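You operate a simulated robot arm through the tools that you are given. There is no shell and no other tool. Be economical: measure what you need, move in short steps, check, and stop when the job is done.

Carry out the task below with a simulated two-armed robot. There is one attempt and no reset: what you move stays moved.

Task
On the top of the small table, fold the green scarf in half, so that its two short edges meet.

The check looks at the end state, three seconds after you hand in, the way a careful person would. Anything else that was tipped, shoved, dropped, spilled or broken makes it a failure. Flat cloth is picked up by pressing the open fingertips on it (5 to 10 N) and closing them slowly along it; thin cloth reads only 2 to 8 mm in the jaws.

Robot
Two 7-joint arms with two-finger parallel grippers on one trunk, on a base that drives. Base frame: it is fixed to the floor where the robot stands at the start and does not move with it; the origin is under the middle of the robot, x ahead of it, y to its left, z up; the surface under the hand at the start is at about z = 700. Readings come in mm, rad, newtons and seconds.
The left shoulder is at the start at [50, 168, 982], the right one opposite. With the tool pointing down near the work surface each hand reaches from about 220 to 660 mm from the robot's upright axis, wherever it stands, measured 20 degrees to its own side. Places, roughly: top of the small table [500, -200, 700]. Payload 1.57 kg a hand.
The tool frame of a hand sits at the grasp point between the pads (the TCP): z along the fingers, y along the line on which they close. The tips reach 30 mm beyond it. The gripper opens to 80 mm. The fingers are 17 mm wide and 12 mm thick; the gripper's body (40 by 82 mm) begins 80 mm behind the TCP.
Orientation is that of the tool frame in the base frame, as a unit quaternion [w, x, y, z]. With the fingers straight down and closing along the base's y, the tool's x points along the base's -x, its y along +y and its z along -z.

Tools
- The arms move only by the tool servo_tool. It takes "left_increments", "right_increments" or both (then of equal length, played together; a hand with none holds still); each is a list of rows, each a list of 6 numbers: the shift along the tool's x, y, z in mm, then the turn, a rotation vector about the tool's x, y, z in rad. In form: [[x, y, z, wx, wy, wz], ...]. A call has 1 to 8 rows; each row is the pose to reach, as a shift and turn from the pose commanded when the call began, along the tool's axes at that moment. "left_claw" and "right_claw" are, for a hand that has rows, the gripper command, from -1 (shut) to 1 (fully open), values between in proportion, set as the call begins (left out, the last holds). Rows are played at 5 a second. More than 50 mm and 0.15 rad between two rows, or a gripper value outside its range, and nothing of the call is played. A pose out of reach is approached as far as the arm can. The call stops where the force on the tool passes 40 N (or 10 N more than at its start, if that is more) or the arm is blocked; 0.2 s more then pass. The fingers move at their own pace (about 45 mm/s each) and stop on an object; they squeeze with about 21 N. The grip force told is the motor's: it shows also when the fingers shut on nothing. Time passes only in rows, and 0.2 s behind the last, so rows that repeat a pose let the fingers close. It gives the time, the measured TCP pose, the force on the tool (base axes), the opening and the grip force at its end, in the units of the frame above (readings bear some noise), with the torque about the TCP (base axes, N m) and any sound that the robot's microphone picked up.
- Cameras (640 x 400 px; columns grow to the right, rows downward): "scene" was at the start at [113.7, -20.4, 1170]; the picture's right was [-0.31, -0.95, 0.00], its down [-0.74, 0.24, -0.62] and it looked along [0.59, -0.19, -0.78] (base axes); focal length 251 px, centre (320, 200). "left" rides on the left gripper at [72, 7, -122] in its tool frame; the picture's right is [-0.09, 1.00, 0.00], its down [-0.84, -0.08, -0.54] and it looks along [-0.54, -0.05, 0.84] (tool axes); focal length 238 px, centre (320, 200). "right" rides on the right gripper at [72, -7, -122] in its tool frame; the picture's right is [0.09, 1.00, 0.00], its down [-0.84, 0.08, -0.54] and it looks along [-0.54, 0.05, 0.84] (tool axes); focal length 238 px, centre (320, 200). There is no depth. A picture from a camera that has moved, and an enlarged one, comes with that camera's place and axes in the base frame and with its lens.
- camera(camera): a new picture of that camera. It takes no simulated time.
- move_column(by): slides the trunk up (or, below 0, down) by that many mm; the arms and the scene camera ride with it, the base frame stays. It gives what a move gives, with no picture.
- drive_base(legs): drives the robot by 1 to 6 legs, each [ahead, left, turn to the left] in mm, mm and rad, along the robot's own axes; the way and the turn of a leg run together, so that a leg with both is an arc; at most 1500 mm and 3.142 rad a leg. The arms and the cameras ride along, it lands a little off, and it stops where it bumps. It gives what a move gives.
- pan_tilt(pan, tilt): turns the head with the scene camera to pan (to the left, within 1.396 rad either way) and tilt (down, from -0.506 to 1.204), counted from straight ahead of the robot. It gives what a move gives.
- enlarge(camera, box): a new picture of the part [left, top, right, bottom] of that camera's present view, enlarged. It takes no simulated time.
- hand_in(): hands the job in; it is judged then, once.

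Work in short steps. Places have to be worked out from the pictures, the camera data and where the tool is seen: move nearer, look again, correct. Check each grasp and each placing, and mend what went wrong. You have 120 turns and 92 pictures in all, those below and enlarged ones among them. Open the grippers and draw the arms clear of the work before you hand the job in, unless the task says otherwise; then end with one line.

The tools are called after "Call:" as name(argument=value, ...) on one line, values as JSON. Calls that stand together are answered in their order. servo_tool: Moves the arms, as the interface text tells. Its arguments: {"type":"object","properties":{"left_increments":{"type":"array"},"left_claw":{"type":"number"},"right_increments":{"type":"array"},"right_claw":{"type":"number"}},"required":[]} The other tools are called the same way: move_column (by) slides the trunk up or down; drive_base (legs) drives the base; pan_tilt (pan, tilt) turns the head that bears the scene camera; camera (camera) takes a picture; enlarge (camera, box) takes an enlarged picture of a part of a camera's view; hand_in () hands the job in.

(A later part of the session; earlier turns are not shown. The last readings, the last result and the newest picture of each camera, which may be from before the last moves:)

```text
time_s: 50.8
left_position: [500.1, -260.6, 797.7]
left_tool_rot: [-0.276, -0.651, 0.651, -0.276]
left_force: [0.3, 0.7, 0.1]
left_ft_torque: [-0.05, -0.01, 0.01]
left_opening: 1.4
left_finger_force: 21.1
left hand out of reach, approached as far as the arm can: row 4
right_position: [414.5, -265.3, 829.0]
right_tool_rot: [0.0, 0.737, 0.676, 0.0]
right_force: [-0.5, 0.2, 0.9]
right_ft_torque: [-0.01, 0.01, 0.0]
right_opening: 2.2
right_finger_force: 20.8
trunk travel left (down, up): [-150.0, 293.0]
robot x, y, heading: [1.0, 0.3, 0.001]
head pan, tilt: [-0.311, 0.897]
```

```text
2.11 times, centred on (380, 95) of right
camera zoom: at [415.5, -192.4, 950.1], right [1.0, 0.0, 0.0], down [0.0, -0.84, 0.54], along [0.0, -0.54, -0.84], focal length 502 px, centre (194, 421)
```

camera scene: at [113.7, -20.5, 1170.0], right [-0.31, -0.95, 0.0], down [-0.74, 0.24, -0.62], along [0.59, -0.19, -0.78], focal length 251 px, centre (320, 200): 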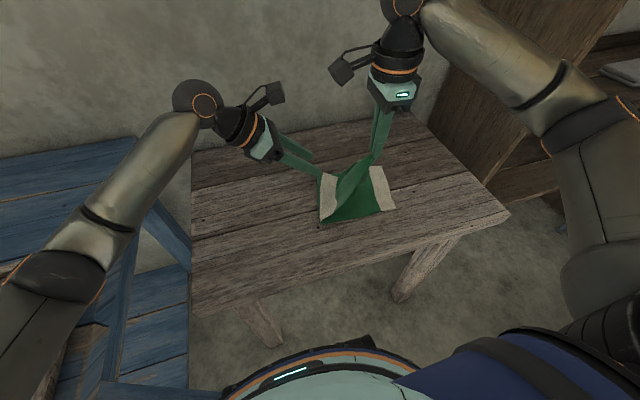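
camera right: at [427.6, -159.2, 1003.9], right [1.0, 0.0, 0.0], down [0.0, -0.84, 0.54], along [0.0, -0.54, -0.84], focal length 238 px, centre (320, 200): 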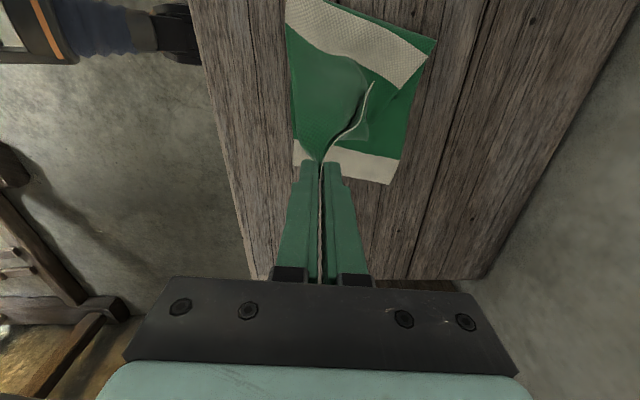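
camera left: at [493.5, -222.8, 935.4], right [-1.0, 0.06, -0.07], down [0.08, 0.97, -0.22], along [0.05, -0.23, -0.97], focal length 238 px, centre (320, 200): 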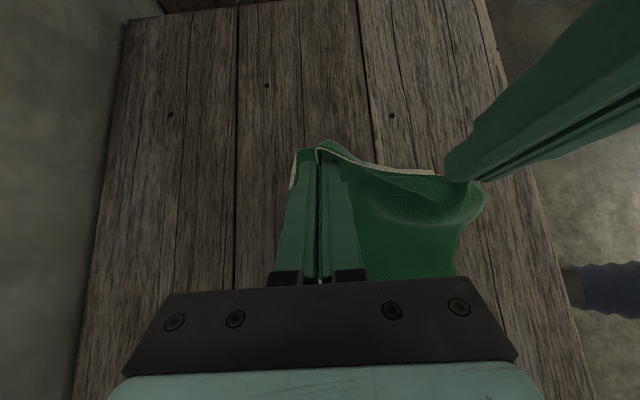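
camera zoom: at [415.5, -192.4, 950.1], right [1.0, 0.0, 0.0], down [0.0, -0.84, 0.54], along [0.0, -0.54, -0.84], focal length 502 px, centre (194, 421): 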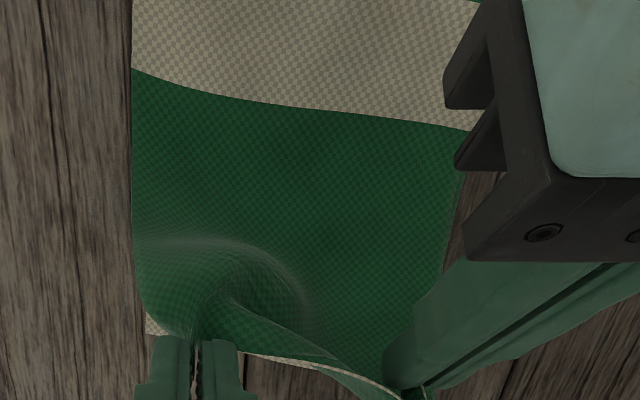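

The short edge is now stretched between the hands, far corner opened out. The left arm is at its reach limit, so I lower both hands first and then drive the base a little right to shift them.

Call:
servo_tool(left_increments=[[-11, 0, 10, 0, 0, 0], [-22, 0, 21, 0, 0, 0], [-32, 0, 31, 0, 0, 0]], right_increments=[[0, 0, 17, 0, 0, 0], [0, 0, 34, 0, 0, 0], [0, 0, 50, 0, 0, 0]])

Call:
drive_base(legs=[[8, -32, 0]])

Call:
camera(camera="right")

Call:
enlarge(camera="scene", box=[260, 95, 420, 235])

```text
time_s: 51.6
left_position: [500.2, -258.3, 753.2]
left_tool_rot: [-0.275, -0.65, 0.652, -0.275]
left_force: [0.4, 0.1, 0.0]
left_ft_torque: [-0.01, 0.01, -0.01]
left_opening: 1.7
left_finger_force: 20.9
right_position: [416.4, -264.9, 780.9]
right_tool_rot: [0.0, 0.737, 0.675, 0.001]
right_force: [-0.2, 0.3, 0.3]
right_ft_torque: [-0.01, 0.03, 0.0]
right_opening: 2.2
right_finger_force: 20.5
trunk travel left (down, up): [-150.0, 293.0]
robot x, y, heading: [0.3, -1.8, 0.001]
head pan, tilt: [-0.311, 0.897]
```

```text
time_s: 52.6
left_position: [508.4, -291.3, 753.8]
left_tool_rot: [-0.275, -0.651, 0.652, -0.275]
left_force: [-0.3, 0.5, 0.1]
left_ft_torque: [0.03, 0.01, 0.01]
left_opening: 1.4
left_finger_force: 21.1
right_position: [425.0, -297.7, 781.6]
right_tool_rot: [0.0, 0.737, 0.675, 0.0]
right_force: [-0.4, 0.1, 0.2]
right_ft_torque: [-0.02, -0.01, 0.06]
right_opening: 2.1
right_finger_force: 21.3
trunk travel left (down, up): [-150.0, 293.0]
robot x, y, heading: [7.1, -31.0, -0.004]
head pan, tilt: [-0.311, 0.897]
```

```text
32 pictures are left
camera right: at [424.9, -225.3, 902.1], right [1.0, 0.0, 0.0], down [0.0, -0.84, 0.54], along [0.0, -0.54, -0.84], focal length 238 px, centre (320, 200)
```

right: 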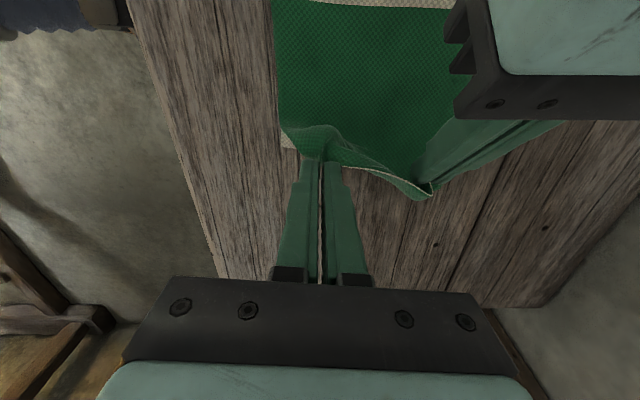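

```text
2.86 times, centred on (340, 165) of scene
camera zoom: at [122.0, -52.7, 1170.0], right [-0.31, -0.95, 0.0], down [-0.74, 0.24, -0.62], along [0.59, -0.19, -0.78], focal length 718 px, centre (263, 300)
```

zoom: 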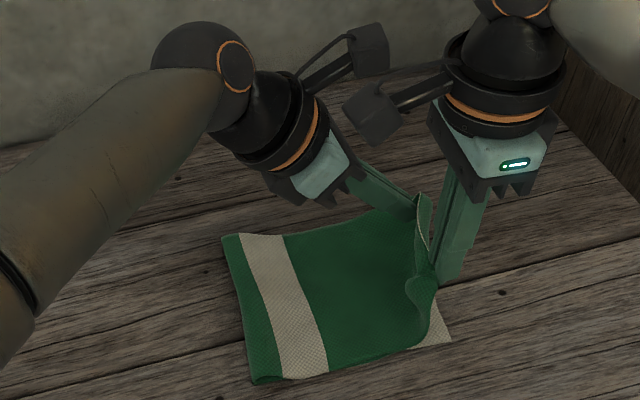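

Both hands are near their targets. I lower onto the table: right toward (410, -299), left toward (517, -296), keeping the edge taut.

Call:
servo_tool(left_increments=[[-4, -3, 6, 0, 0, 0], [-8, -6, 12, 0, 0, 0], [-11, -9, 17, 0, 0, 0]], right_increments=[[-1, -5, 18, 0, 0, 0], [-2, -10, 32, 0, 0, 0], [-2, -15, 43, 0, 0, 0]])

Call:
camera(camera="right")

Call:
camera(camera="left")

```text
time_s: 53.4
left_position: [513.9, -285.7, 737.8]
left_tool_rot: [-0.276, -0.65, 0.652, -0.275]
left_force: [-11.1, 1.7, -2.9]
left_ft_torque: [0.11, -0.05, -0.32]
left_opening: 4.5
left_finger_force: 20.8
left hand out of reach, approached as far as the arm can: row 1, 2, 3
right_position: [411.7, -299.3, 738.6]
right_tool_rot: [0.003, 0.738, 0.675, 0.002]
right_force: [8.5, -3.9, 14.3]
right_ft_torque: [0.03, -0.4, -0.1]
right_opening: 4.4
right_finger_force: 20.9
trunk travel left (down, up): [-150.0, 293.0]
robot x, y, heading: [10.6, -31.9, -0.006]
head pan, tilt: [-0.311, 0.897]
```

```text
30 pictures are left
camera right: at [410.8, -226.9, 860.3], right [1.0, 0.0, 0.01], down [0.0, -0.84, 0.54], along [0.01, -0.54, -0.84], focal length 238 px, centre (320, 200)
```

right: 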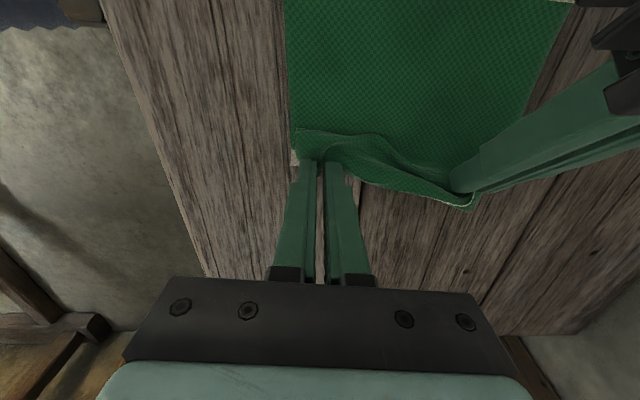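

```text
29 pictures are left
camera left: at [508.0, -247.7, 875.8], right [-1.0, 0.07, -0.07], down [0.08, 0.97, -0.22], along [0.05, -0.23, -0.97], focal length 238 px, centre (320, 200)
```

left: 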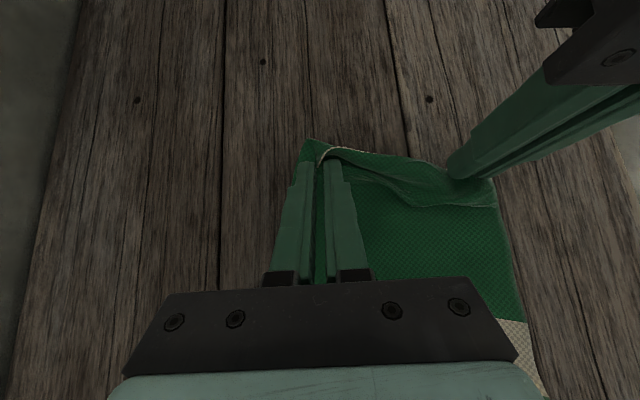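

The edge is taut (about 10 N between hands) and down on the table. I relax the tension slightly, lower the left a bit, then open both.

Call:
servo_tool(left_increments=[[-2, 2, 2, 0, 0, 0], [-4, 4, 4, 0, 0, 0]], right_increments=[[0, 3, -1, 0, 0, 0], [0, 5, -2, 0, 0, 0]])

Call:
servo_tool(left_increments=[[0, 0, 0, 0, 0, 0], [0, 0, 0, 0, 0, 0]], right_increments=[[0, 0, 0, 0, 0, 0], [0, 0, 0, 0, 0, 0]], left_claw=-0.7, right_claw=-0.7)

Call:
servo_tool(left_increments=[[0, 0, -15, 0, 0, 0], [0, 0, -40, 0, 0, 0], [0, 0, -80, 0, 0, 0], [0, 0, -120, 0, 0, 0]], right_increments=[[0, 0, -15, 0, 0, 0], [0, 0, -40, 0, 0, 0], [-10, 0, -60, 0, 0, 0], [-20, 0, -80, 0, 0, 0]])

Call:
camera(camera="right")

Call:
enlarge(camera="scene", box=[260, 95, 420, 235])

```text
time_s: 54.0
left_position: [511.7, -286.5, 732.8]
left_tool_rot: [0.275, 0.651, -0.651, 0.276]
left_force: [-8.2, 1.5, -2.2]
left_ft_torque: [0.09, -0.03, -0.21]
left_opening: 2.6
left_finger_force: 20.8
right_position: [413.3, -299.8, 739.4]
right_tool_rot: [0.001, 0.738, 0.675, 0.001]
right_force: [8.3, -3.6, 8.5]
right_ft_torque: [-0.02, -0.31, -0.06]
right_opening: 3.4
right_finger_force: 20.4
trunk travel left (down, up): [-150.0, 293.0]
robot x, y, heading: [11.6, -35.0, 0.005]
head pan, tilt: [-0.311, 0.897]
```

```text
time_s: 54.6
left_position: [511.4, -285.4, 732.3]
left_tool_rot: [-0.276, -0.651, 0.651, -0.276]
left_force: [1.0, -0.3, 0.0]
left_ft_torque: [0.01, 0.01, 0.02]
left_opening: 12.0
left_finger_force: 0.0
right_position: [413.7, -301.1, 740.2]
right_tool_rot: [0.0, 0.737, 0.676, 0.0]
right_force: [0.0, -0.2, 0.3]
right_ft_torque: [0.02, 0.0, 0.01]
right_opening: 12.4
right_finger_force: 0.1
trunk travel left (down, up): [-150.0, 293.0]
robot x, y, heading: [7.6, -33.7, 0.002]
head pan, tilt: [-0.311, 0.897]
```

```text
time_s: 55.6
left_position: [512.3, -199.9, 815.3]
left_tool_rot: [0.274, 0.652, -0.651, 0.275]
left_force: [0.6, 0.0, -0.4]
left_ft_torque: [0.0, -0.01, -0.03]
left_opening: 11.9
left_finger_force: 0.1
right_position: [412.0, -318.4, 820.3]
right_tool_rot: [0.001, 0.737, 0.676, 0.0]
right_force: [1.6, -0.1, -0.5]
right_ft_torque: [-0.02, -0.03, 0.01]
right_opening: 11.8
right_finger_force: 0.0
trunk travel left (down, up): [-150.0, 293.0]
robot x, y, heading: [5.8, -33.8, 0.002]
head pan, tilt: [-0.311, 0.897]
```

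```text
28 pictures are left
camera right: at [412.6, -244.5, 941.6], right [1.0, 0.0, 0.0], down [0.0, -0.84, 0.54], along [0.0, -0.54, -0.84], focal length 238 px, centre (320, 200)
```

right: 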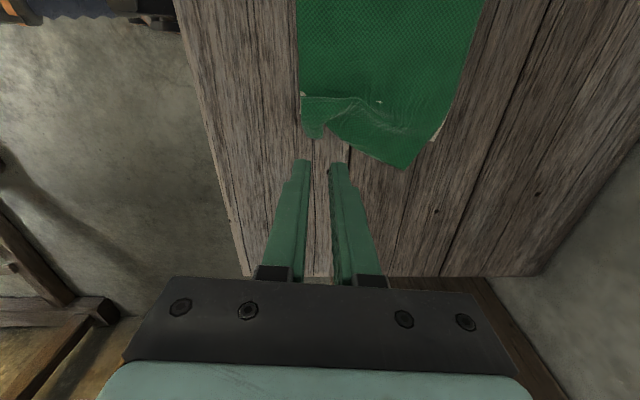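

```text
2.86 times, centred on (340, 165) of scene
camera zoom: at [121.9, -52.6, 1170.0], right [-0.31, -0.95, 0.0], down [-0.74, 0.24, -0.62], along [0.59, -0.19, -0.78], focal length 718 px, centre (263, 300)
```

zoom: 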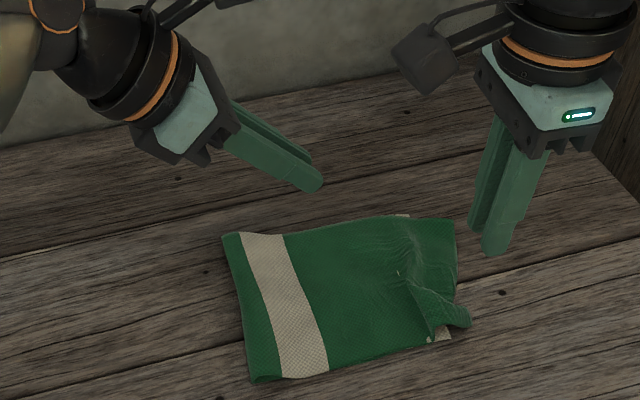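

The far part is now well laid; the near corner looks bunched. I look closer.

Call:
enlarge(camera="right", box=[270, 40, 470, 190])

Call:
enlarge(camera="scene", box=[340, 165, 390, 215])

```text
2.67 times, centred on (370, 115) of right
camera zoom: at [412.6, -244.5, 941.6], right [1.0, 0.0, 0.0], down [0.0, -0.84, 0.54], along [0.0, -0.54, -0.84], focal length 636 px, centre (187, 427)
```

zoom: 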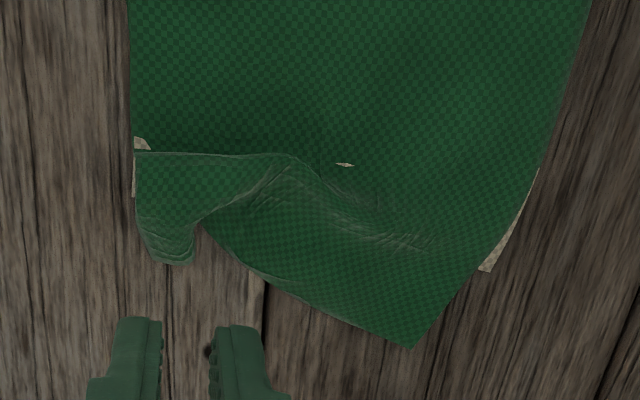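

```text
8.00 times, centred on (365, 190) of scene
camera zoom: at [121.9, -52.6, 1170.0], right [-0.31, -0.95, 0.0], down [-0.74, 0.24, -0.62], along [0.59, -0.19, -0.78], focal length 2009 px, centre (-40, 280)
```

zoom: 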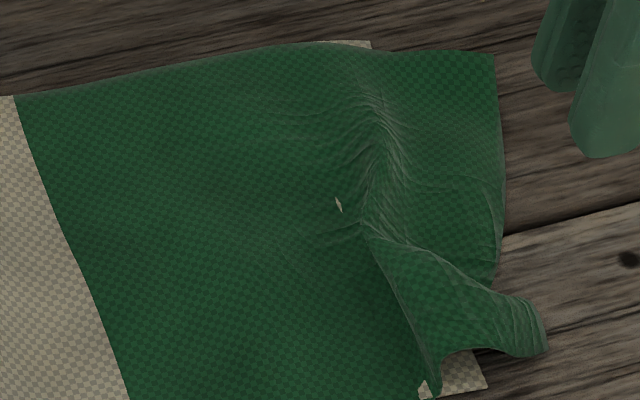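

The upper layer now overshoots: its far corner is at about (506, -358) against the lower one at (529, -326), and the near corner is pleated. I retreat the left hand and turn the right one to pinch the overhanging edge from outside and shift it back.

Call:
servo_tool(left_increments=[[0, 0, -20, 0, 0, 0], [0, 0, -40, 0, 0, 0], [0, 0, -60, 0, 0, 0], [0, 0, -80, 0, 0, 0], [0, 0, -100, 0, 0, 0], [0, 0, -115, 0, 0, 0], [0, 0, -130, 0, 0, 0], [0, 0, -140, 0, 0, 0]], right_increments=[[-1, 8, 0, 0, 0, -0.14], [-2, 16, 0, 0, 0, -0.28], [-3, 24, 0, 0, 0, -0.42], [-3, 33, 0, 0, 0, -0.56], [-4, 41, 5, 0, 0, -0.7], [-5, 50, 10, 0, 0, -0.84], [-6, 58, 15, 0, 0, -0.98], [-6, 66, 20, 0, 0, -1.12]], right_claw=-0.25)

Call:
servo_tool(right_increments=[[0, 0, 0, 0, 0, -0.14], [0, 0, 0, 0, 0, -0.28], [0, 0, 0, 0, 0, -0.36]])

Call:
camera(camera="right")

```text
time_s: 57.4
left_position: [510.4, -97.6, 914.1]
left_tool_rot: [0.275, 0.652, -0.651, 0.275]
left_force: [-0.2, -0.9, 0.4]
left_ft_torque: [0.0, -0.02, 0.03]
left_opening: 12.0
left_finger_force: 0.1
right_position: [478.6, -331.1, 800.1]
right_tool_rot: [-0.001, 0.265, 0.964, 0.0]
right_force: [0.6, 0.4, -0.4]
right_ft_torque: [0.01, 0.02, 0.0]
right_opening: 30.0
right_finger_force: 0.1
trunk travel left (down, up): [-150.0, 293.0]
robot x, y, heading: [7.9, -34.6, -0.005]
head pan, tilt: [-0.311, 0.897]
```

```text
time_s: 58.2
left_position: [511.4, -97.8, 914.2]
left_tool_rot: [-0.275, -0.651, 0.652, -0.275]
left_force: [-0.1, 0.8, 0.5]
left_ft_torque: [-0.02, 0.03, 0.0]
left_opening: 11.6
left_finger_force: 0.1
right_position: [478.6, -330.7, 799.1]
right_tool_rot: [-0.001, 0.089, 0.996, 0.0]
right_force: [-0.1, 0.6, 0.7]
right_ft_torque: [-0.02, 0.0, 0.04]
right_opening: 30.2
right_finger_force: 0.1
trunk travel left (down, up): [-150.0, 293.0]
robot x, y, heading: [8.6, -30.1, -0.001]
head pan, tilt: [-0.311, 0.897]
```

```text
24 pictures are left
camera right: at [407.6, -323.8, 921.1], right [0.08, 1.0, 0.0], down [0.84, -0.07, 0.54], along [0.54, -0.05, -0.84], focal length 238 px, centre (320, 200)
```

right: 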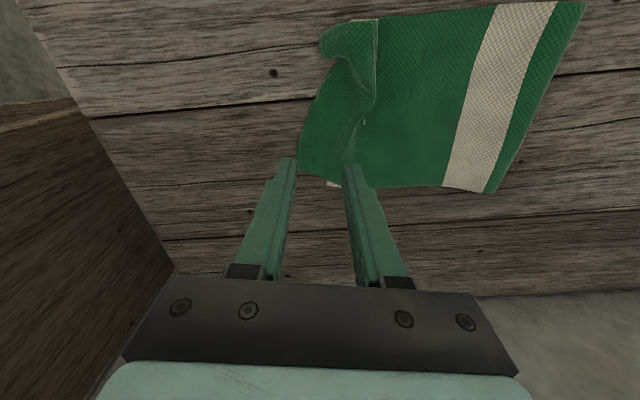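

The edge to pinch passes about (488, -346) on bare table. I lower with the outer finger at that edge, then press.

Call:
servo_tool(right_increments=[[-5, 2, 20, 0, 0, 0], [-8.5, 3, 40, 0, 0, 0], [-8.5, 3, 58, 0, 0, 0], [-8.5, 3, 66, 0, 0, 0], [-8.5, 3, 69, 0, 0, 0]])

Call:
enlarge(camera="right", box=[220, 60, 420, 185])

```text
time_s: 59.4
left_position: [510.7, -96.9, 914.4]
left_tool_rot: [-0.274, -0.651, 0.652, -0.275]
left_force: [0.5, -0.1, 0.5]
left_ft_torque: [-0.01, 0.0, 0.02]
left_opening: 12.1
left_finger_force: 0.0
right_position: [488.3, -330.1, 732.1]
right_tool_rot: [0.001, 0.088, 0.996, 0.001]
right_force: [-2.2, -0.2, 8.3]
right_ft_torque: [0.2, 0.04, 0.06]
right_opening: 29.3
right_finger_force: 0.0
trunk travel left (down, up): [-150.0, 293.0]
robot x, y, heading: [8.4, -31.5, 0.003]
head pan, tilt: [-0.311, 0.897]
```

```text
3.20 times, centred on (320, 122) of right
camera zoom: at [417.0, -323.2, 853.2], right [0.09, 1.0, 0.0], down [0.84, -0.07, 0.54], along [0.54, -0.05, -0.84], focal length 763 px, centre (320, 448)
```

zoom: 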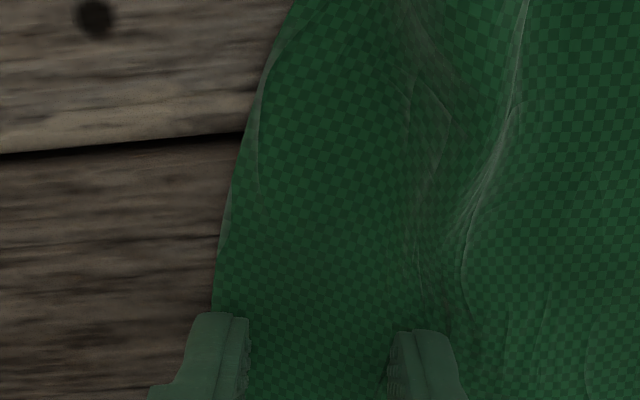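

The outer finger half covers the edge, as in the first good grasp. I close in steps.

Call:
servo_tool(right_increments=[[0, 0, 0, 0, 0, 0], [0, 0, 0, 0, 0, 0]], right_claw=-0.45)

Call:
servo_tool(right_increments=[[0, 0, 0, 0, 0, 0], [0, 0, 0, 0, 0, 0]], right_claw=-0.65)

Call:
servo_tool(right_increments=[[0, 0, -1, 0, 0, 0], [0, 0, -1, 0, 0, 0]], right_claw=-0.82)

Call:
servo_tool(right_increments=[[0, 0, 0, 0, 0, 0], [0, 0, 0, 0, 0, 0], [0, 0, 0, 0, 0, 0]], right_claw=-1)

```text
time_s: 60.0
left_position: [511.0, -98.1, 915.6]
left_tool_rot: [-0.275, -0.651, 0.652, -0.276]
left_force: [0.3, -0.2, 0.8]
left_ft_torque: [0.01, -0.03, -0.02]
left_opening: 11.9
left_finger_force: 0.0
right_position: [487.1, -329.9, 732.0]
right_tool_rot: [0.002, 0.089, 0.996, 0.0]
right_force: [1.4, -0.9, 11.1]
right_ft_torque: [0.19, -0.18, -0.03]
right_opening: 21.8
right_finger_force: 0.0
trunk travel left (down, up): [-150.0, 293.0]
robot x, y, heading: [7.4, -34.0, 0.0]
head pan, tilt: [-0.311, 0.897]
```

```text
time_s: 60.6
left_position: [510.9, -95.5, 915.2]
left_tool_rot: [-0.276, -0.65, 0.652, -0.275]
left_force: [0.7, 0.4, 0.4]
left_ft_torque: [-0.07, 0.01, -0.02]
left_opening: 11.9
left_finger_force: 0.1
right_position: [489.0, -329.5, 732.3]
right_tool_rot: [0.001, 0.089, 0.996, 0.0]
right_force: [0.9, 0.6, 13.8]
right_ft_torque: [0.21, -0.13, 0.01]
right_opening: 15.1
right_finger_force: 0.5
trunk travel left (down, up): [-150.0, 293.0]
robot x, y, heading: [11.5, -33.6, 0.002]
head pan, tilt: [-0.311, 0.897]
```

```text
time_s: 61.2
left_position: [511.2, -96.1, 914.7]
left_tool_rot: [-0.276, -0.651, 0.652, -0.276]
left_force: [0.1, 0.0, 0.3]
left_ft_torque: [0.0, 0.01, 0.01]
left_opening: 12.1
left_finger_force: 0.1
right_position: [488.0, -330.0, 732.5]
right_tool_rot: [0.0, 0.089, 0.996, 0.001]
right_force: [2.0, 2.1, 10.2]
right_ft_torque: [0.16, -0.09, -0.02]
right_opening: 8.3
right_finger_force: 0.4
trunk travel left (down, up): [-150.0, 293.0]
robot x, y, heading: [9.2, -32.0, 0.001]
head pan, tilt: [-0.311, 0.897]
```

```text
time_s: 62.0
left_position: [511.4, -96.6, 913.6]
left_tool_rot: [-0.276, -0.651, 0.652, -0.276]
left_force: [-0.3, 0.2, -0.2]
left_ft_torque: [0.01, 0.03, 0.02]
left_opening: 12.0
left_finger_force: 0.1
right_position: [487.6, -330.3, 731.8]
right_tool_rot: [-0.001, 0.089, 0.996, 0.0]
right_force: [0.0, 2.1, 9.0]
right_ft_torque: [0.09, -0.09, 0.02]
right_opening: 0.0
right_finger_force: 20.6
trunk travel left (down, up): [-150.0, 293.0]
robot x, y, heading: [8.6, -33.6, -0.001]
head pan, tilt: [-0.311, 0.897]
```

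It slipped; the good grasps had about 17–19 N of press. I reopen and retry with a firmer press.

Call:
servo_tool(right_increments=[[0, 0, -8, 0, 0, 0], [0, -1, -8, 0, 0, 0], [0, -1, 0, 0, 0, 0], [0, -1, 4, 0, 0, 0]], right_claw=-0.2)

Call:
servo_tool(right_increments=[[0, 0, 0, 0, 0, 0], [0, 0, 0, 0, 0, 0]], right_claw=-0.45)

Call:
servo_tool(right_increments=[[0, 0, 0, 0, 0, 0], [0, 0, 0, 0, 0, 0]], right_claw=-0.65)

Call:
servo_tool(right_increments=[[0, 0, -0.5, 0, 0, 0], [0, 0, -0.5, 0, 0, 0]], right_claw=-0.85)

Call:
servo_tool(right_increments=[[0, 0, 0, 0, 0, 0], [0, 0, 0, 0, 0, 0], [0, 0, 0, 0, 0, 0]], right_claw=-1)

```text
time_s: 63.0
left_position: [510.2, -96.7, 915.5]
left_tool_rot: [-0.276, -0.65, 0.652, -0.276]
left_force: [0.4, -0.5, 0.3]
left_ft_torque: [0.01, 0.0, 0.01]
left_opening: 12.0
left_finger_force: 0.0
right_position: [487.0, -331.9, 731.4]
right_tool_rot: [0.004, 0.09, 0.996, 0.001]
right_force: [-2.4, -2.0, 18.6]
right_ft_torque: [0.23, 0.04, 0.06]
right_opening: 30.6
right_finger_force: 0.1
trunk travel left (down, up): [-150.0, 293.0]
robot x, y, heading: [10.8, -34.4, -0.002]
head pan, tilt: [-0.311, 0.897]
```

```text
time_s: 63.6
left_position: [509.6, -96.6, 915.9]
left_tool_rot: [-0.276, -0.65, 0.652, -0.276]
left_force: [0.2, 0.2, -0.5]
left_ft_torque: [-0.01, 0.02, 0.02]
left_opening: 12.0
left_finger_force: 0.1
right_position: [487.7, -328.4, 732.4]
right_tool_rot: [0.005, 0.089, 0.996, 0.002]
right_force: [1.4, 6.0, 28.5]
right_ft_torque: [0.42, -0.06, -0.01]
right_opening: 22.6
right_finger_force: 4.9
trunk travel left (down, up): [-150.0, 293.0]
robot x, y, heading: [10.2, -29.4, 0.001]
head pan, tilt: [-0.311, 0.897]
```

```text
time_s: 64.2
left_position: [509.8, -95.6, 915.2]
left_tool_rot: [-0.275, -0.651, 0.652, -0.276]
left_force: [0.3, 0.9, 0.4]
left_ft_torque: [-0.04, 0.02, 0.01]
left_opening: 12.4
left_finger_force: 0.0
right_position: [487.2, -330.4, 731.6]
right_tool_rot: [0.003, 0.09, 0.996, 0.0]
right_force: [1.2, 5.9, 29.0]
right_ft_torque: [0.39, -0.03, 0.0]
right_opening: 15.9
right_finger_force: 3.1
trunk travel left (down, up): [-150.0, 293.0]
robot x, y, heading: [8.4, -33.2, 0.002]
head pan, tilt: [-0.311, 0.897]
```

```text
time_s: 64.8
left_position: [511.2, -96.9, 914.8]
left_tool_rot: [-0.276, -0.65, 0.652, -0.276]
left_force: [0.0, 0.3, 0.4]
left_ft_torque: [0.03, -0.01, -0.01]
left_opening: 12.1
left_finger_force: 0.1
right_position: [486.8, -332.0, 731.4]
right_tool_rot: [0.003, 0.09, 0.996, -0.001]
right_force: [-2.8, 0.7, 27.1]
right_ft_torque: [0.19, 0.06, -0.02]
right_opening: 7.6
right_finger_force: 1.3
trunk travel left (down, up): [-150.0, 293.0]
robot x, y, heading: [9.3, -31.4, -0.001]
head pan, tilt: [-0.311, 0.897]
```

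```text
time_s: 65.6
left_position: [509.8, -96.9, 916.0]
left_tool_rot: [-0.276, -0.65, 0.652, -0.276]
left_force: [-0.8, 0.0, 0.2]
left_ft_torque: [-0.02, -0.02, 0.03]
left_opening: 12.2
left_finger_force: 0.0
right_position: [485.6, -331.6, 733.2]
right_tool_rot: [0.004, 0.091, 0.996, 0.0]
right_force: [-2.6, -4.5, 28.5]
right_ft_torque: [-0.06, 0.04, 0.06]
right_opening: 2.5
right_finger_force: 20.8
trunk travel left (down, up): [-150.0, 293.0]
robot x, y, heading: [10.4, -33.1, -0.001]
head pan, tilt: [-0.311, 0.897]
```

The jaws stop at 2.5 mm, so something is held. I lift 35 mm and look.

Call:
servo_tool(right_increments=[[0, 2, -15, 0, 0, 0], [0, 5, -35, 0, 0, 0]])

Call:
enlarge(camera="right", box=[230, 0, 470, 200])

```text
time_s: 66.2
left_position: [511.9, -97.3, 914.3]
left_tool_rot: [-0.275, -0.651, 0.652, -0.275]
left_force: [-0.3, -0.6, -0.3]
left_ft_torque: [0.01, 0.04, 0.01]
left_opening: 11.9
left_finger_force: 0.1
right_position: [486.1, -327.1, 761.8]
right_tool_rot: [-0.002, 0.089, 0.996, -0.001]
right_force: [0.4, -0.6, -0.5]
right_ft_torque: [-0.01, -0.01, -0.01]
right_opening: 2.3
right_finger_force: 20.8
trunk travel left (down, up): [-150.0, 293.0]
robot x, y, heading: [6.1, -36.2, -0.004]
head pan, tilt: [-0.311, 0.897]
```

```text
2.00 times, centred on (350, 100) of right
camera zoom: at [415.7, -319.4, 883.0], right [0.09, 1.0, 0.0], down [0.84, -0.07, 0.54], along [0.54, -0.05, -0.84], focal length 477 px, centre (260, 400)
```

zoom: 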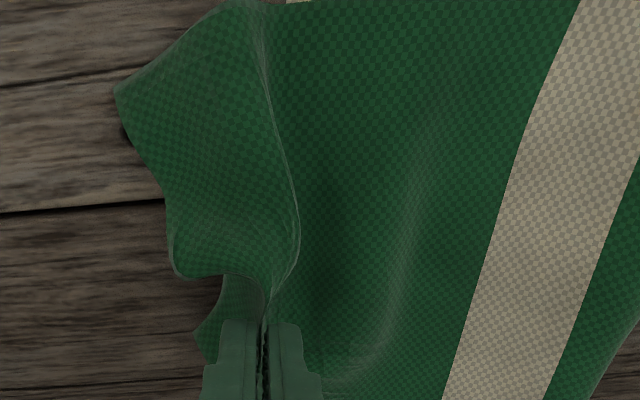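

I hold a ridge of the upper layer, and the near corner has shaken free of its pleat. The upper layer overshoots by about 40 mm, so I carry the pinch back toward the fold and lay it down.

Call:
servo_tool(right_increments=[[0, 8, -20, 0, 0, 0], [0, 20, -30, 0, 0, 0.06], [-1, 32, -20, 0, 0, 0.12], [-1, 39, 0, 0, 0, 0.12], [-1, 39, 18, 0, 0, 0.12], [-1, 39, 24, 0, 0, 0.12]])

Call:
servo_tool(right_increments=[[0, 0, 0, 0, 0, 0], [0, 0, 0, 0, 0, 0], [0, 0, -20, 0, 0, 0], [0, -10, -60, 0, 0, 0], [0, -50, -90, 0, 0, 0], [0, -90, -110, 0, 0, 0]], right_claw=-0.7)

Call:
enlarge(camera="scene", box=[250, 110, 410, 230])

Call:
camera(camera="right")

```text
time_s: 67.6
left_position: [511.7, -97.0, 913.0]
left_tool_rot: [-0.275, -0.651, 0.652, -0.276]
left_force: [-0.2, 0.9, -0.2]
left_ft_torque: [-0.01, 0.02, -0.02]
left_opening: 12.3
left_finger_force: 0.1
right_position: [496.4, -288.9, 739.4]
right_tool_rot: [0.001, 0.148, 0.989, 0.0]
right_force: [-0.2, 0.6, 1.2]
right_ft_torque: [-0.02, -0.06, 0.0]
right_opening: 2.2
right_finger_force: 21.1
trunk travel left (down, up): [-150.0, 293.0]
robot x, y, heading: [8.4, -33.7, -0.002]
head pan, tilt: [-0.311, 0.897]
```

```text
time_s: 69.0
left_position: [510.6, -97.0, 914.8]
left_tool_rot: [-0.275, -0.651, 0.652, -0.275]
left_force: [-0.4, 0.0, 0.0]
left_ft_torque: [-0.01, 0.03, 0.0]
left_opening: 12.0
left_finger_force: 0.0
right_position: [470.6, -375.1, 847.2]
right_tool_rot: [-0.001, 0.149, 0.989, 0.0]
right_force: [0.3, -0.6, 0.1]
right_ft_torque: [0.0, -0.02, -0.04]
right_opening: 12.2
right_finger_force: 0.0
trunk travel left (down, up): [-150.0, 293.0]
robot x, y, heading: [11.0, -36.1, -0.001]
head pan, tilt: [-0.311, 0.897]
```

```text
3.33 times, centred on (330, 170) of scene
camera zoom: at [121.8, -52.7, 1170.0], right [-0.31, -0.95, 0.0], down [-0.74, 0.24, -0.62], along [0.59, -0.19, -0.78], focal length 837 px, centre (287, 300)
```

zoom: 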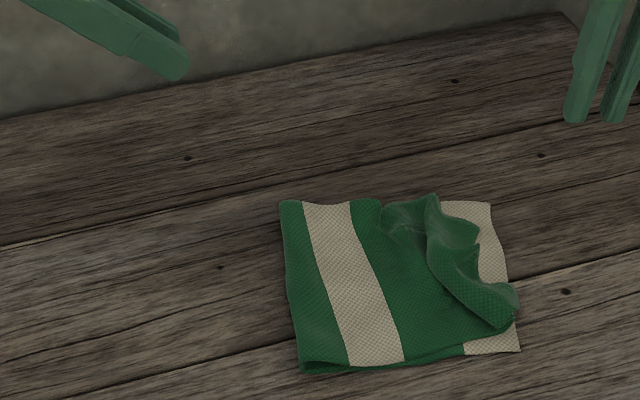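

```text
20 pictures are left
camera right: at [400.4, -359.5, 968.8], right [0.2, 0.98, 0.0], down [0.82, -0.17, 0.54], along [0.53, -0.11, -0.84], focal length 238 px, centre (320, 200)
```

right: 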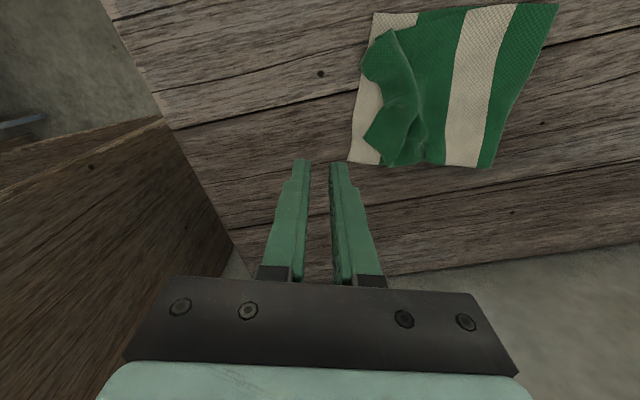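

The upper layer now has a hump of slack near the right end and its edge is slightly inside the lower edge. I look closer before smoothing.

Call:
enlarge(camera="right", box=[330, 0, 570, 180])

```text
2.22 times, centred on (450, 90) of right
camera zoom: at [400.4, -359.5, 968.8], right [0.2, 0.98, 0.0], down [0.82, -0.17, 0.54], along [0.53, -0.11, -0.84], focal length 530 px, centre (31, 444)
```

zoom: 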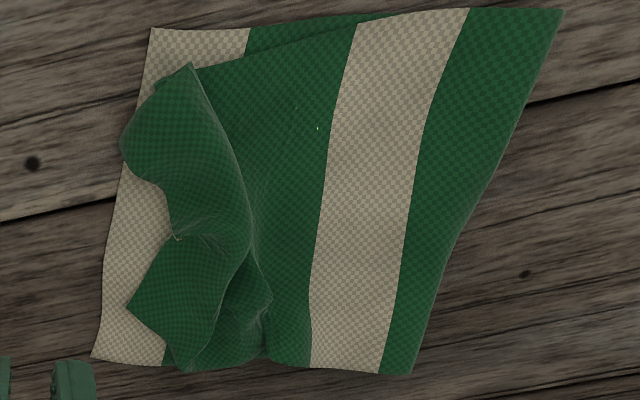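

The near part of the edges is close, but the upper far corner sits at about (534, -303), while the lower far corner is at about (520, -350). I turn the right hand over the far corner to pinch its raised cloth and draw it outward.

Call:
servo_tool(right_increments=[[-8, 10, 0, 0, 0, 0.14], [-16, 20, 0, 0, 0, 0.28], [-24, 32, 5, 0, 0, 0.42], [-30, 44, 10, 0, 0, 0.56], [-36, 56, 20, 0, 0, 0.7], [-36, 68, 30, 0, 0, 0.84], [-33, 80, 45, 0, 0, 0.98], [-29, 88, 60, 0, 0, 1.12]], right_claw=-0.2)

Call:
servo_tool(right_increments=[[0, 0, 5, 0, 0, 0.14], [0, 0, 15, 0, 0, 0.28], [0, 0, 20, 0, 0, 0.35]])

Call:
camera(camera="right")

```text
time_s: 70.8
left_position: [512.2, -97.3, 914.2]
left_tool_rot: [0.275, 0.652, -0.651, 0.275]
left_force: [0.2, -0.9, 0.4]
left_ft_torque: [0.0, 0.02, 0.03]
left_opening: 12.1
left_finger_force: 0.0
right_position: [524.1, -298.8, 791.1]
right_tool_rot: [0.0, 0.653, 0.758, 0.0]
right_force: [0.1, 0.1, 1.1]
right_ft_torque: [0.01, 0.02, 0.0]
right_opening: 31.9
right_finger_force: 0.0
trunk travel left (down, up): [-150.0, 293.0]
robot x, y, heading: [8.1, -31.8, 0.001]
head pan, tilt: [-0.311, 0.897]
```

```text
time_s: 71.6
left_position: [512.5, -96.9, 914.4]
left_tool_rot: [-0.276, -0.651, 0.652, -0.275]
left_force: [0.3, 0.4, -0.8]
left_ft_torque: [-0.02, -0.01, 0.01]
left_opening: 12.1
left_finger_force: 0.1
right_position: [523.7, -299.8, 770.1]
right_tool_rot: [0.0, 0.774, 0.633, 0.0]
right_force: [0.0, 0.0, -0.3]
right_ft_torque: [-0.04, 0.01, 0.0]
right_opening: 31.9
right_finger_force: 0.1
trunk travel left (down, up): [-150.0, 293.0]
robot x, y, heading: [7.4, -33.0, 0.003]
head pan, tilt: [-0.311, 0.897]
```

```text
18 pictures are left
camera right: at [532.1, -225.8, 890.6], right [0.99, -0.11, 0.0], down [-0.09, -0.84, 0.54], along [-0.06, -0.54, -0.84], focal length 238 px, centre (320, 200)
```

right: 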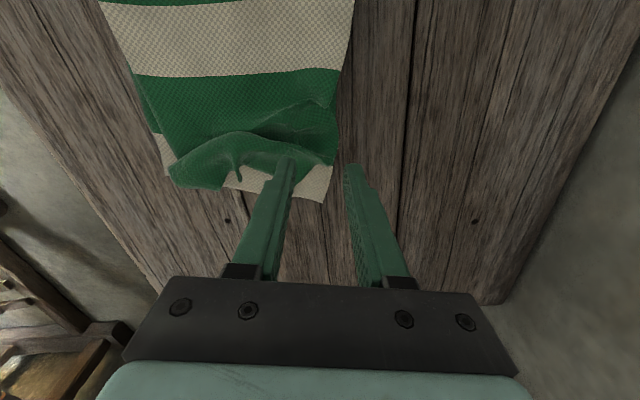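

The corner at (535, -305) lies between the fingers' lines. I go down to just above the lower ply and close.

Call:
servo_tool(right_increments=[[1, 0, 15, 0, 0, 0], [1, 0, 28, 0, 0, 0], [1, 0, 34, 0, 0, 0], [1, 0, 36, 0, 0, 0]])

Call:
servo_tool(right_increments=[[0, 0, 0, 0, 0, 0], [0, 0, 0, 0, 0, 0]], right_claw=-0.5)

Call:
servo_tool(right_increments=[[0, 0, 0, 0, 0, 0], [0, 0, 0, 0, 0, 0], [0, 0, 0, 0, 0, 0]], right_claw=-1)

Call:
enlarge(camera="right", box=[200, 40, 400, 190])

```text
time_s: 72.6
left_position: [512.2, -97.1, 914.4]
left_tool_rot: [-0.276, -0.65, 0.652, -0.275]
left_force: [-0.1, -0.4, -0.2]
left_ft_torque: [0.01, -0.04, -0.03]
left_opening: 12.2
left_finger_force: 0.0
right_position: [524.0, -296.6, 735.4]
right_tool_rot: [0.0, 0.774, 0.633, 0.002]
right_force: [0.2, -1.3, 2.9]
right_ft_torque: [-0.04, 0.04, 0.01]
right_opening: 32.1
right_finger_force: 0.0
trunk travel left (down, up): [-150.0, 293.0]
robot x, y, heading: [7.9, -33.1, -0.004]
head pan, tilt: [-0.311, 0.897]
```

```text
time_s: 73.2
left_position: [511.7, -97.1, 914.8]
left_tool_rot: [-0.276, -0.651, 0.651, -0.276]
left_force: [0.2, 0.0, -0.8]
left_ft_torque: [0.0, 0.04, -0.01]
left_opening: 11.9
left_finger_force: 0.2
right_position: [523.7, -295.7, 733.4]
right_tool_rot: [0.0, 0.773, 0.634, 0.0]
right_force: [0.6, -0.4, 2.9]
right_ft_torque: [-0.01, 0.01, -0.01]
right_opening: 20.2
right_finger_force: 0.4
trunk travel left (down, up): [-150.0, 293.0]
robot x, y, heading: [5.8, -34.2, -0.006]
head pan, tilt: [-0.311, 0.897]
```

```text
time_s: 74.0
left_position: [511.8, -96.8, 913.8]
left_tool_rot: [-0.276, -0.65, 0.652, -0.275]
left_force: [-0.1, -0.8, -0.1]
left_ft_torque: [0.0, -0.02, 0.02]
left_opening: 12.3
left_finger_force: 0.0
right_position: [522.9, -296.9, 734.3]
right_tool_rot: [0.0, 0.773, 0.634, 0.0]
right_force: [1.1, -0.6, 3.3]
right_ft_torque: [0.0, 0.04, 0.0]
right_opening: 2.2
right_finger_force: 20.9
trunk travel left (down, up): [-150.0, 293.0]
robot x, y, heading: [7.4, -28.7, -0.001]
head pan, tilt: [-0.311, 0.897]
```

```text
2.67 times, centred on (300, 115) of right
camera zoom: at [531.6, -224.1, 854.7], right [0.99, -0.11, 0.0], down [-0.09, -0.84, 0.54], along [-0.06, -0.54, -0.84], focal length 636 px, centre (373, 427)
```

zoom: 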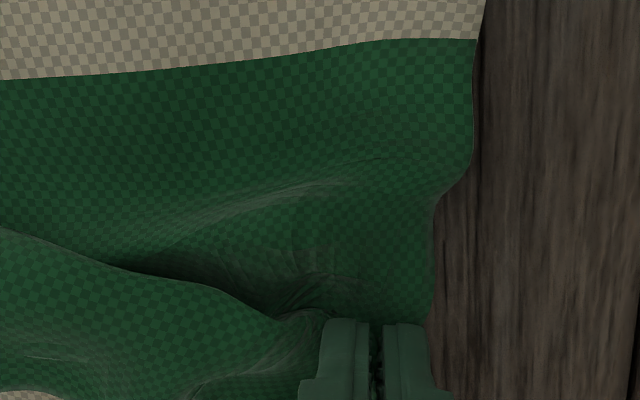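

Caught: 2.2 mm. I lift 30 mm and check that only the upper ply is held.

Call:
servo_tool(right_increments=[[0, 0, -15, 0, 0, 0], [-5, 0, -30, 0, 0, 0]])

Call:
camera(camera="right")

```text
time_s: 74.6
left_position: [511.3, -96.6, 913.3]
left_tool_rot: [-0.276, -0.65, 0.652, -0.275]
left_force: [0.1, 0.0, 0.1]
left_ft_torque: [-0.02, -0.02, -0.02]
left_opening: 11.7
left_finger_force: 0.1
right_position: [521.5, -301.9, 763.1]
right_tool_rot: [-0.001, 0.774, 0.633, -0.001]
right_force: [-0.4, 0.3, 0.0]
right_ft_torque: [-0.01, 0.01, -0.01]
right_opening: 1.9
right_finger_force: 21.0
trunk travel left (down, up): [-150.0, 293.0]
robot x, y, heading: [4.6, -35.8, 0.002]
head pan, tilt: [-0.311, 0.897]
```

```text
16 pictures are left
camera right: at [530.1, -227.9, 884.5], right [0.99, -0.11, 0.0], down [-0.09, -0.84, 0.54], along [-0.06, -0.54, -0.84], focal length 238 px, centre (320, 200)
```

right: 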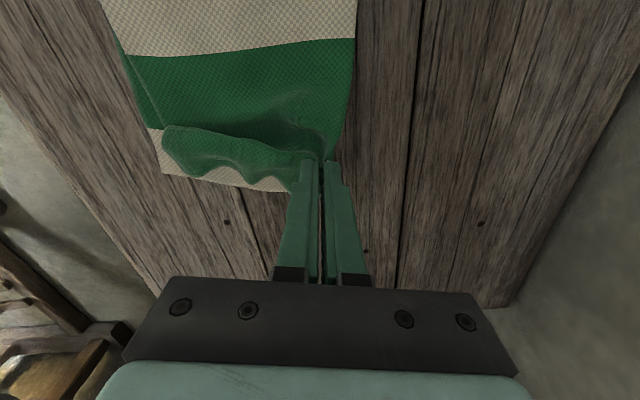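

Only the upper ply is held and the lower strip lies still. I draw the corner outward about 40 mm over the lower far corner and lower it, then look.

Call:
servo_tool(right_increments=[[-14, 0, -5, 0, 0, 0], [-28, -1, 0, 0, 0, 0], [-40, -1, 10, 0, 0, 0], [-42, -1, 24, 0, 0, 0]])

Call:
camera(camera="right")

Call:
enlarge(camera="scene", box=[250, 110, 410, 230])

```text
time_s: 75.6
left_position: [512.1, -97.1, 914.7]
left_tool_rot: [-0.275, -0.651, 0.652, -0.275]
left_force: [0.1, 0.6, -0.5]
left_ft_torque: [0.01, -0.02, 0.01]
left_opening: 12.1
left_finger_force: 0.1
right_position: [512.7, -342.7, 739.0]
right_tool_rot: [-0.002, 0.773, 0.635, 0.001]
right_force: [0.0, 0.7, 0.3]
right_ft_torque: [0.01, 0.01, 0.0]
right_opening: 1.8
right_finger_force: 21.0
trunk travel left (down, up): [-150.0, 293.0]
robot x, y, heading: [8.7, -32.2, -0.001]
head pan, tilt: [-0.311, 0.897]
```

```text
15 pictures are left
camera right: at [519.9, -269.8, 859.8], right [0.99, -0.11, 0.0], down [-0.09, -0.84, 0.54], along [-0.06, -0.54, -0.84], focal length 238 px, centre (320, 200)
```

right: 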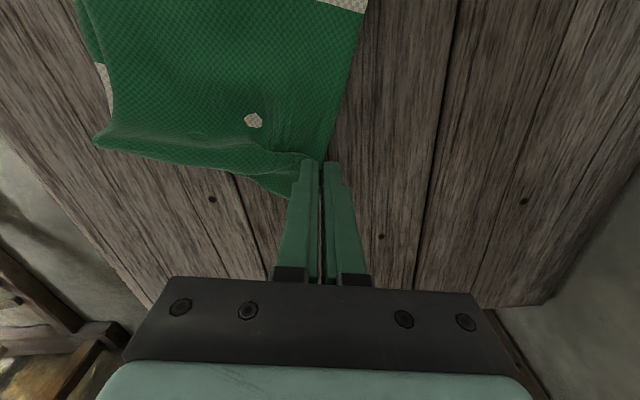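

```text
3.33 times, centred on (330, 170) of scene
camera zoom: at [122.0, -52.7, 1170.0], right [-0.31, -0.95, 0.0], down [-0.74, 0.24, -0.62], along [0.59, -0.19, -0.78], focal length 837 px, centre (287, 300)
```

zoom: 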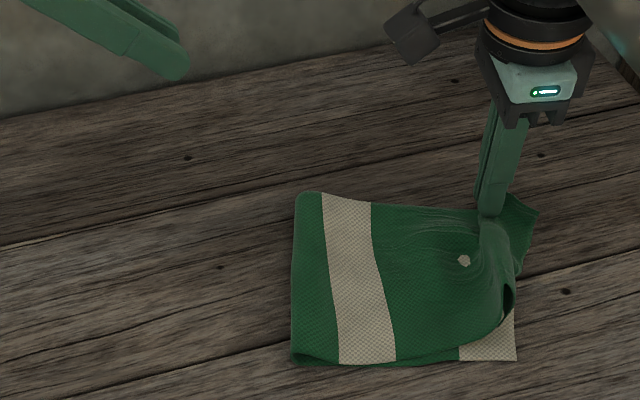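

Nearly rectangular now; the far corner overshoots by about 20 mm beyond the pinch. I move the pinch back by (12, 18) mm, set it down, open and rise.

Call:
servo_tool(right_increments=[[7, 3, -8, 0, 0, 0], [15, 6, -6, 0, 0, 0], [20, 8, 2, 0, 0, 0], [20, 8, 4, 0, 0, 0]])

Call:
servo_tool(right_increments=[[0, 0, 0, 0, 0, 0], [0, 0, 0, 0, 0, 0], [0, 0, -20, 0, 0, 0], [0, 0, -60, 0, 0, 0], [-20, 0, -100, 0, 0, 0]], right_claw=-0.7)

Call:
camera(camera="right")

Call:
enlarge(camera="scene", box=[270, 130, 390, 220])

```text
time_s: 76.6
left_position: [511.6, -97.6, 915.3]
left_tool_rot: [0.275, 0.651, -0.651, 0.275]
left_force: [-0.4, 0.5, -0.7]
left_ft_torque: [0.0, -0.02, 0.01]
left_opening: 12.2
left_finger_force: 0.1
right_position: [523.0, -325.1, 736.0]
right_tool_rot: [-0.001, 0.774, 0.634, 0.0]
right_force: [0.3, 0.5, 0.1]
right_ft_torque: [-0.02, 0.0, -0.03]
right_opening: 2.1
right_finger_force: 20.4
trunk travel left (down, up): [-150.0, 293.0]
robot x, y, heading: [7.7, -30.9, -0.001]
head pan, tilt: [-0.311, 0.897]
```

```text
time_s: 77.8
left_position: [512.1, -97.4, 914.6]
left_tool_rot: [-0.276, -0.65, 0.652, -0.275]
left_force: [0.0, -0.2, 0.4]
left_ft_torque: [-0.01, 0.02, -0.05]
left_opening: 11.9
left_finger_force: 0.0
right_position: [520.2, -344.7, 835.0]
right_tool_rot: [0.0, 0.774, 0.634, 0.0]
right_force: [0.1, -0.3, -0.1]
right_ft_torque: [-0.03, -0.02, 0.03]
right_opening: 12.2
right_finger_force: 0.1
trunk travel left (down, up): [-150.0, 293.0]
robot x, y, heading: [9.4, -31.1, -0.004]
head pan, tilt: [-0.311, 0.897]
```

```text
13 pictures are left
camera right: at [528.5, -271.1, 955.4], right [0.99, -0.11, 0.0], down [-0.09, -0.84, 0.54], along [-0.06, -0.54, -0.84], focal length 238 px, centre (320, 200)
```

right: 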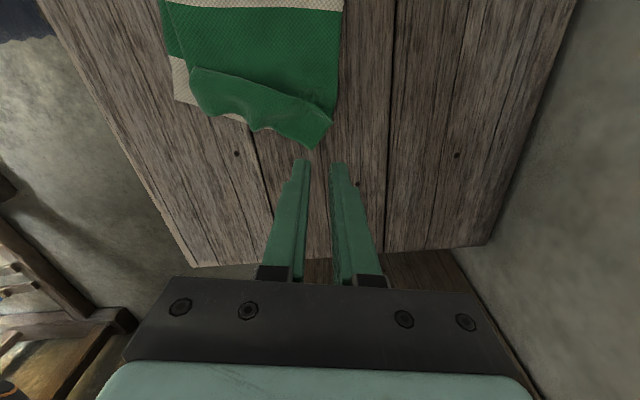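

```text
4.44 times, centred on (330, 175) of scene
camera zoom: at [121.8, -52.6, 1170.0], right [-0.31, -0.95, 0.0], down [-0.74, 0.24, -0.62], along [0.59, -0.19, -0.78], focal length 1116 px, centre (276, 311)
```

zoom: 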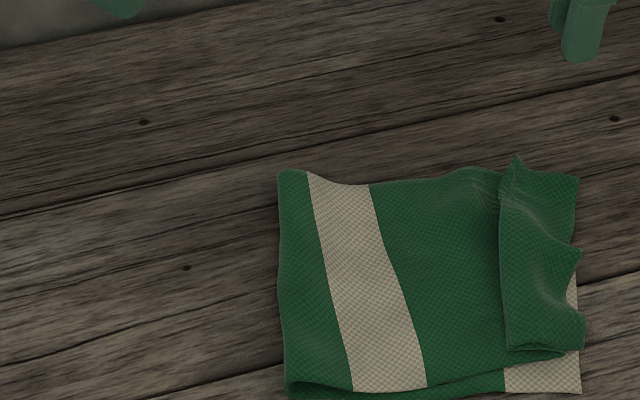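

The far corner is placed; a pleat remains and the near upper corner, at about (402, -310), should go to about (380, -298). I move over it for a light side pinch as worked at the far corner.

Call:
servo_tool(right_increments=[[5, -28, 10, 0, 0, 0], [10, -56, 25, 0, 0, 0], [16, -84, 42, 0, 0, 0], [21, -113, 60, 0, 0, 0], [21, -113, 60, 0, 0, 0]], right_claw=-0.2)

Call:
enlarge(camera="right", box=[240, 20, 480, 200])

```text
time_s: 79.0
left_position: [511.6, -96.1, 913.3]
left_tool_rot: [-0.275, -0.651, 0.652, -0.275]
left_force: [0.8, 0.3, -0.1]
left_ft_torque: [0.03, 0.0, 0.01]
left_opening: 12.0
left_finger_force: 0.0
right_position: [413.8, -302.6, 775.8]
right_tool_rot: [0.0, 0.774, 0.634, 0.0]
right_force: [0.0, -0.7, 0.4]
right_ft_torque: [0.03, 0.0, 0.03]
right_opening: 31.9
right_finger_force: 0.1
trunk travel left (down, up): [-150.0, 293.0]
robot x, y, heading: [7.5, -32.5, 0.005]
head pan, tilt: [-0.311, 0.897]
```

```text
2.22 times, centred on (360, 110) of right
camera zoom: at [421.9, -229.8, 896.2], right [0.99, -0.11, 0.0], down [-0.09, -0.84, 0.54], along [-0.06, -0.54, -0.84], focal length 530 px, centre (231, 400)
```

zoom: 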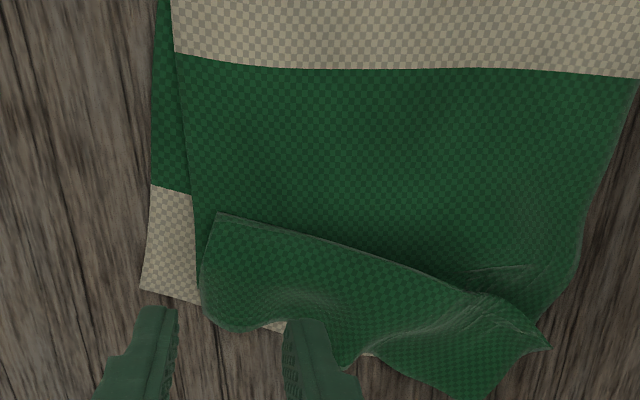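

This close view shows that the upper end is turned back again. Measuring the sides, the lower half is only about 155 mm long, so the fold itself lies too far right. The sound way is to reopen the scarf and fold anew with both hands, so I pinch the raised far corner first.

Call:
servo_tool(right_increments=[[-2, 38, -15, 0, 0, 0], [-4, 78, -10, 0, 0, 0], [-7, 116, 0, 0, 0, 0], [-7, 116, 20, 0, 0, 0], [-7, 116, 34, 0, 0, 0], [-7, 116, 40, 0, 0, 0]])

Call:
servo_tool(right_increments=[[0, 0, 0, 0, 0, 0], [0, 0, 0, 0, 0, 0], [0, 0, 0, 0, 0, 0], [0, 0, 0, 0, 0, 0]], right_claw=-1)

```text
time_s: 80.4
left_position: [512.0, -97.3, 914.3]
left_tool_rot: [-0.275, -0.651, 0.652, -0.275]
left_force: [0.6, -0.4, -0.3]
left_ft_torque: [0.02, 0.03, 0.01]
left_opening: 12.0
left_finger_force: 0.1
right_position: [528.0, -331.7, 735.5]
right_tool_rot: [0.0, 0.773, 0.634, 0.0]
right_force: [-0.8, -0.3, 0.1]
right_ft_torque: [0.0, 0.0, 0.0]
right_opening: 32.1
right_finger_force: 0.1
trunk travel left (down, up): [-150.0, 293.0]
robot x, y, heading: [10.7, -34.7, -0.002]
head pan, tilt: [-0.311, 0.897]
```

```text
time_s: 81.4
left_position: [511.6, -98.5, 914.9]
left_tool_rot: [-0.275, -0.651, 0.652, -0.275]
left_force: [-0.7, 0.5, -0.8]
left_ft_torque: [-0.01, -0.01, -0.03]
left_opening: 11.9
left_finger_force: 0.1
right_position: [527.6, -330.5, 735.4]
right_tool_rot: [-0.001, 0.773, 0.634, -0.001]
right_force: [0.6, 0.1, 1.9]
right_ft_torque: [0.01, -0.01, -0.01]
right_opening: 1.9
right_finger_force: 21.1
trunk travel left (down, up): [-150.0, 293.0]
robot x, y, heading: [11.4, -30.9, 0.002]
head pan, tilt: [-0.311, 0.897]
```

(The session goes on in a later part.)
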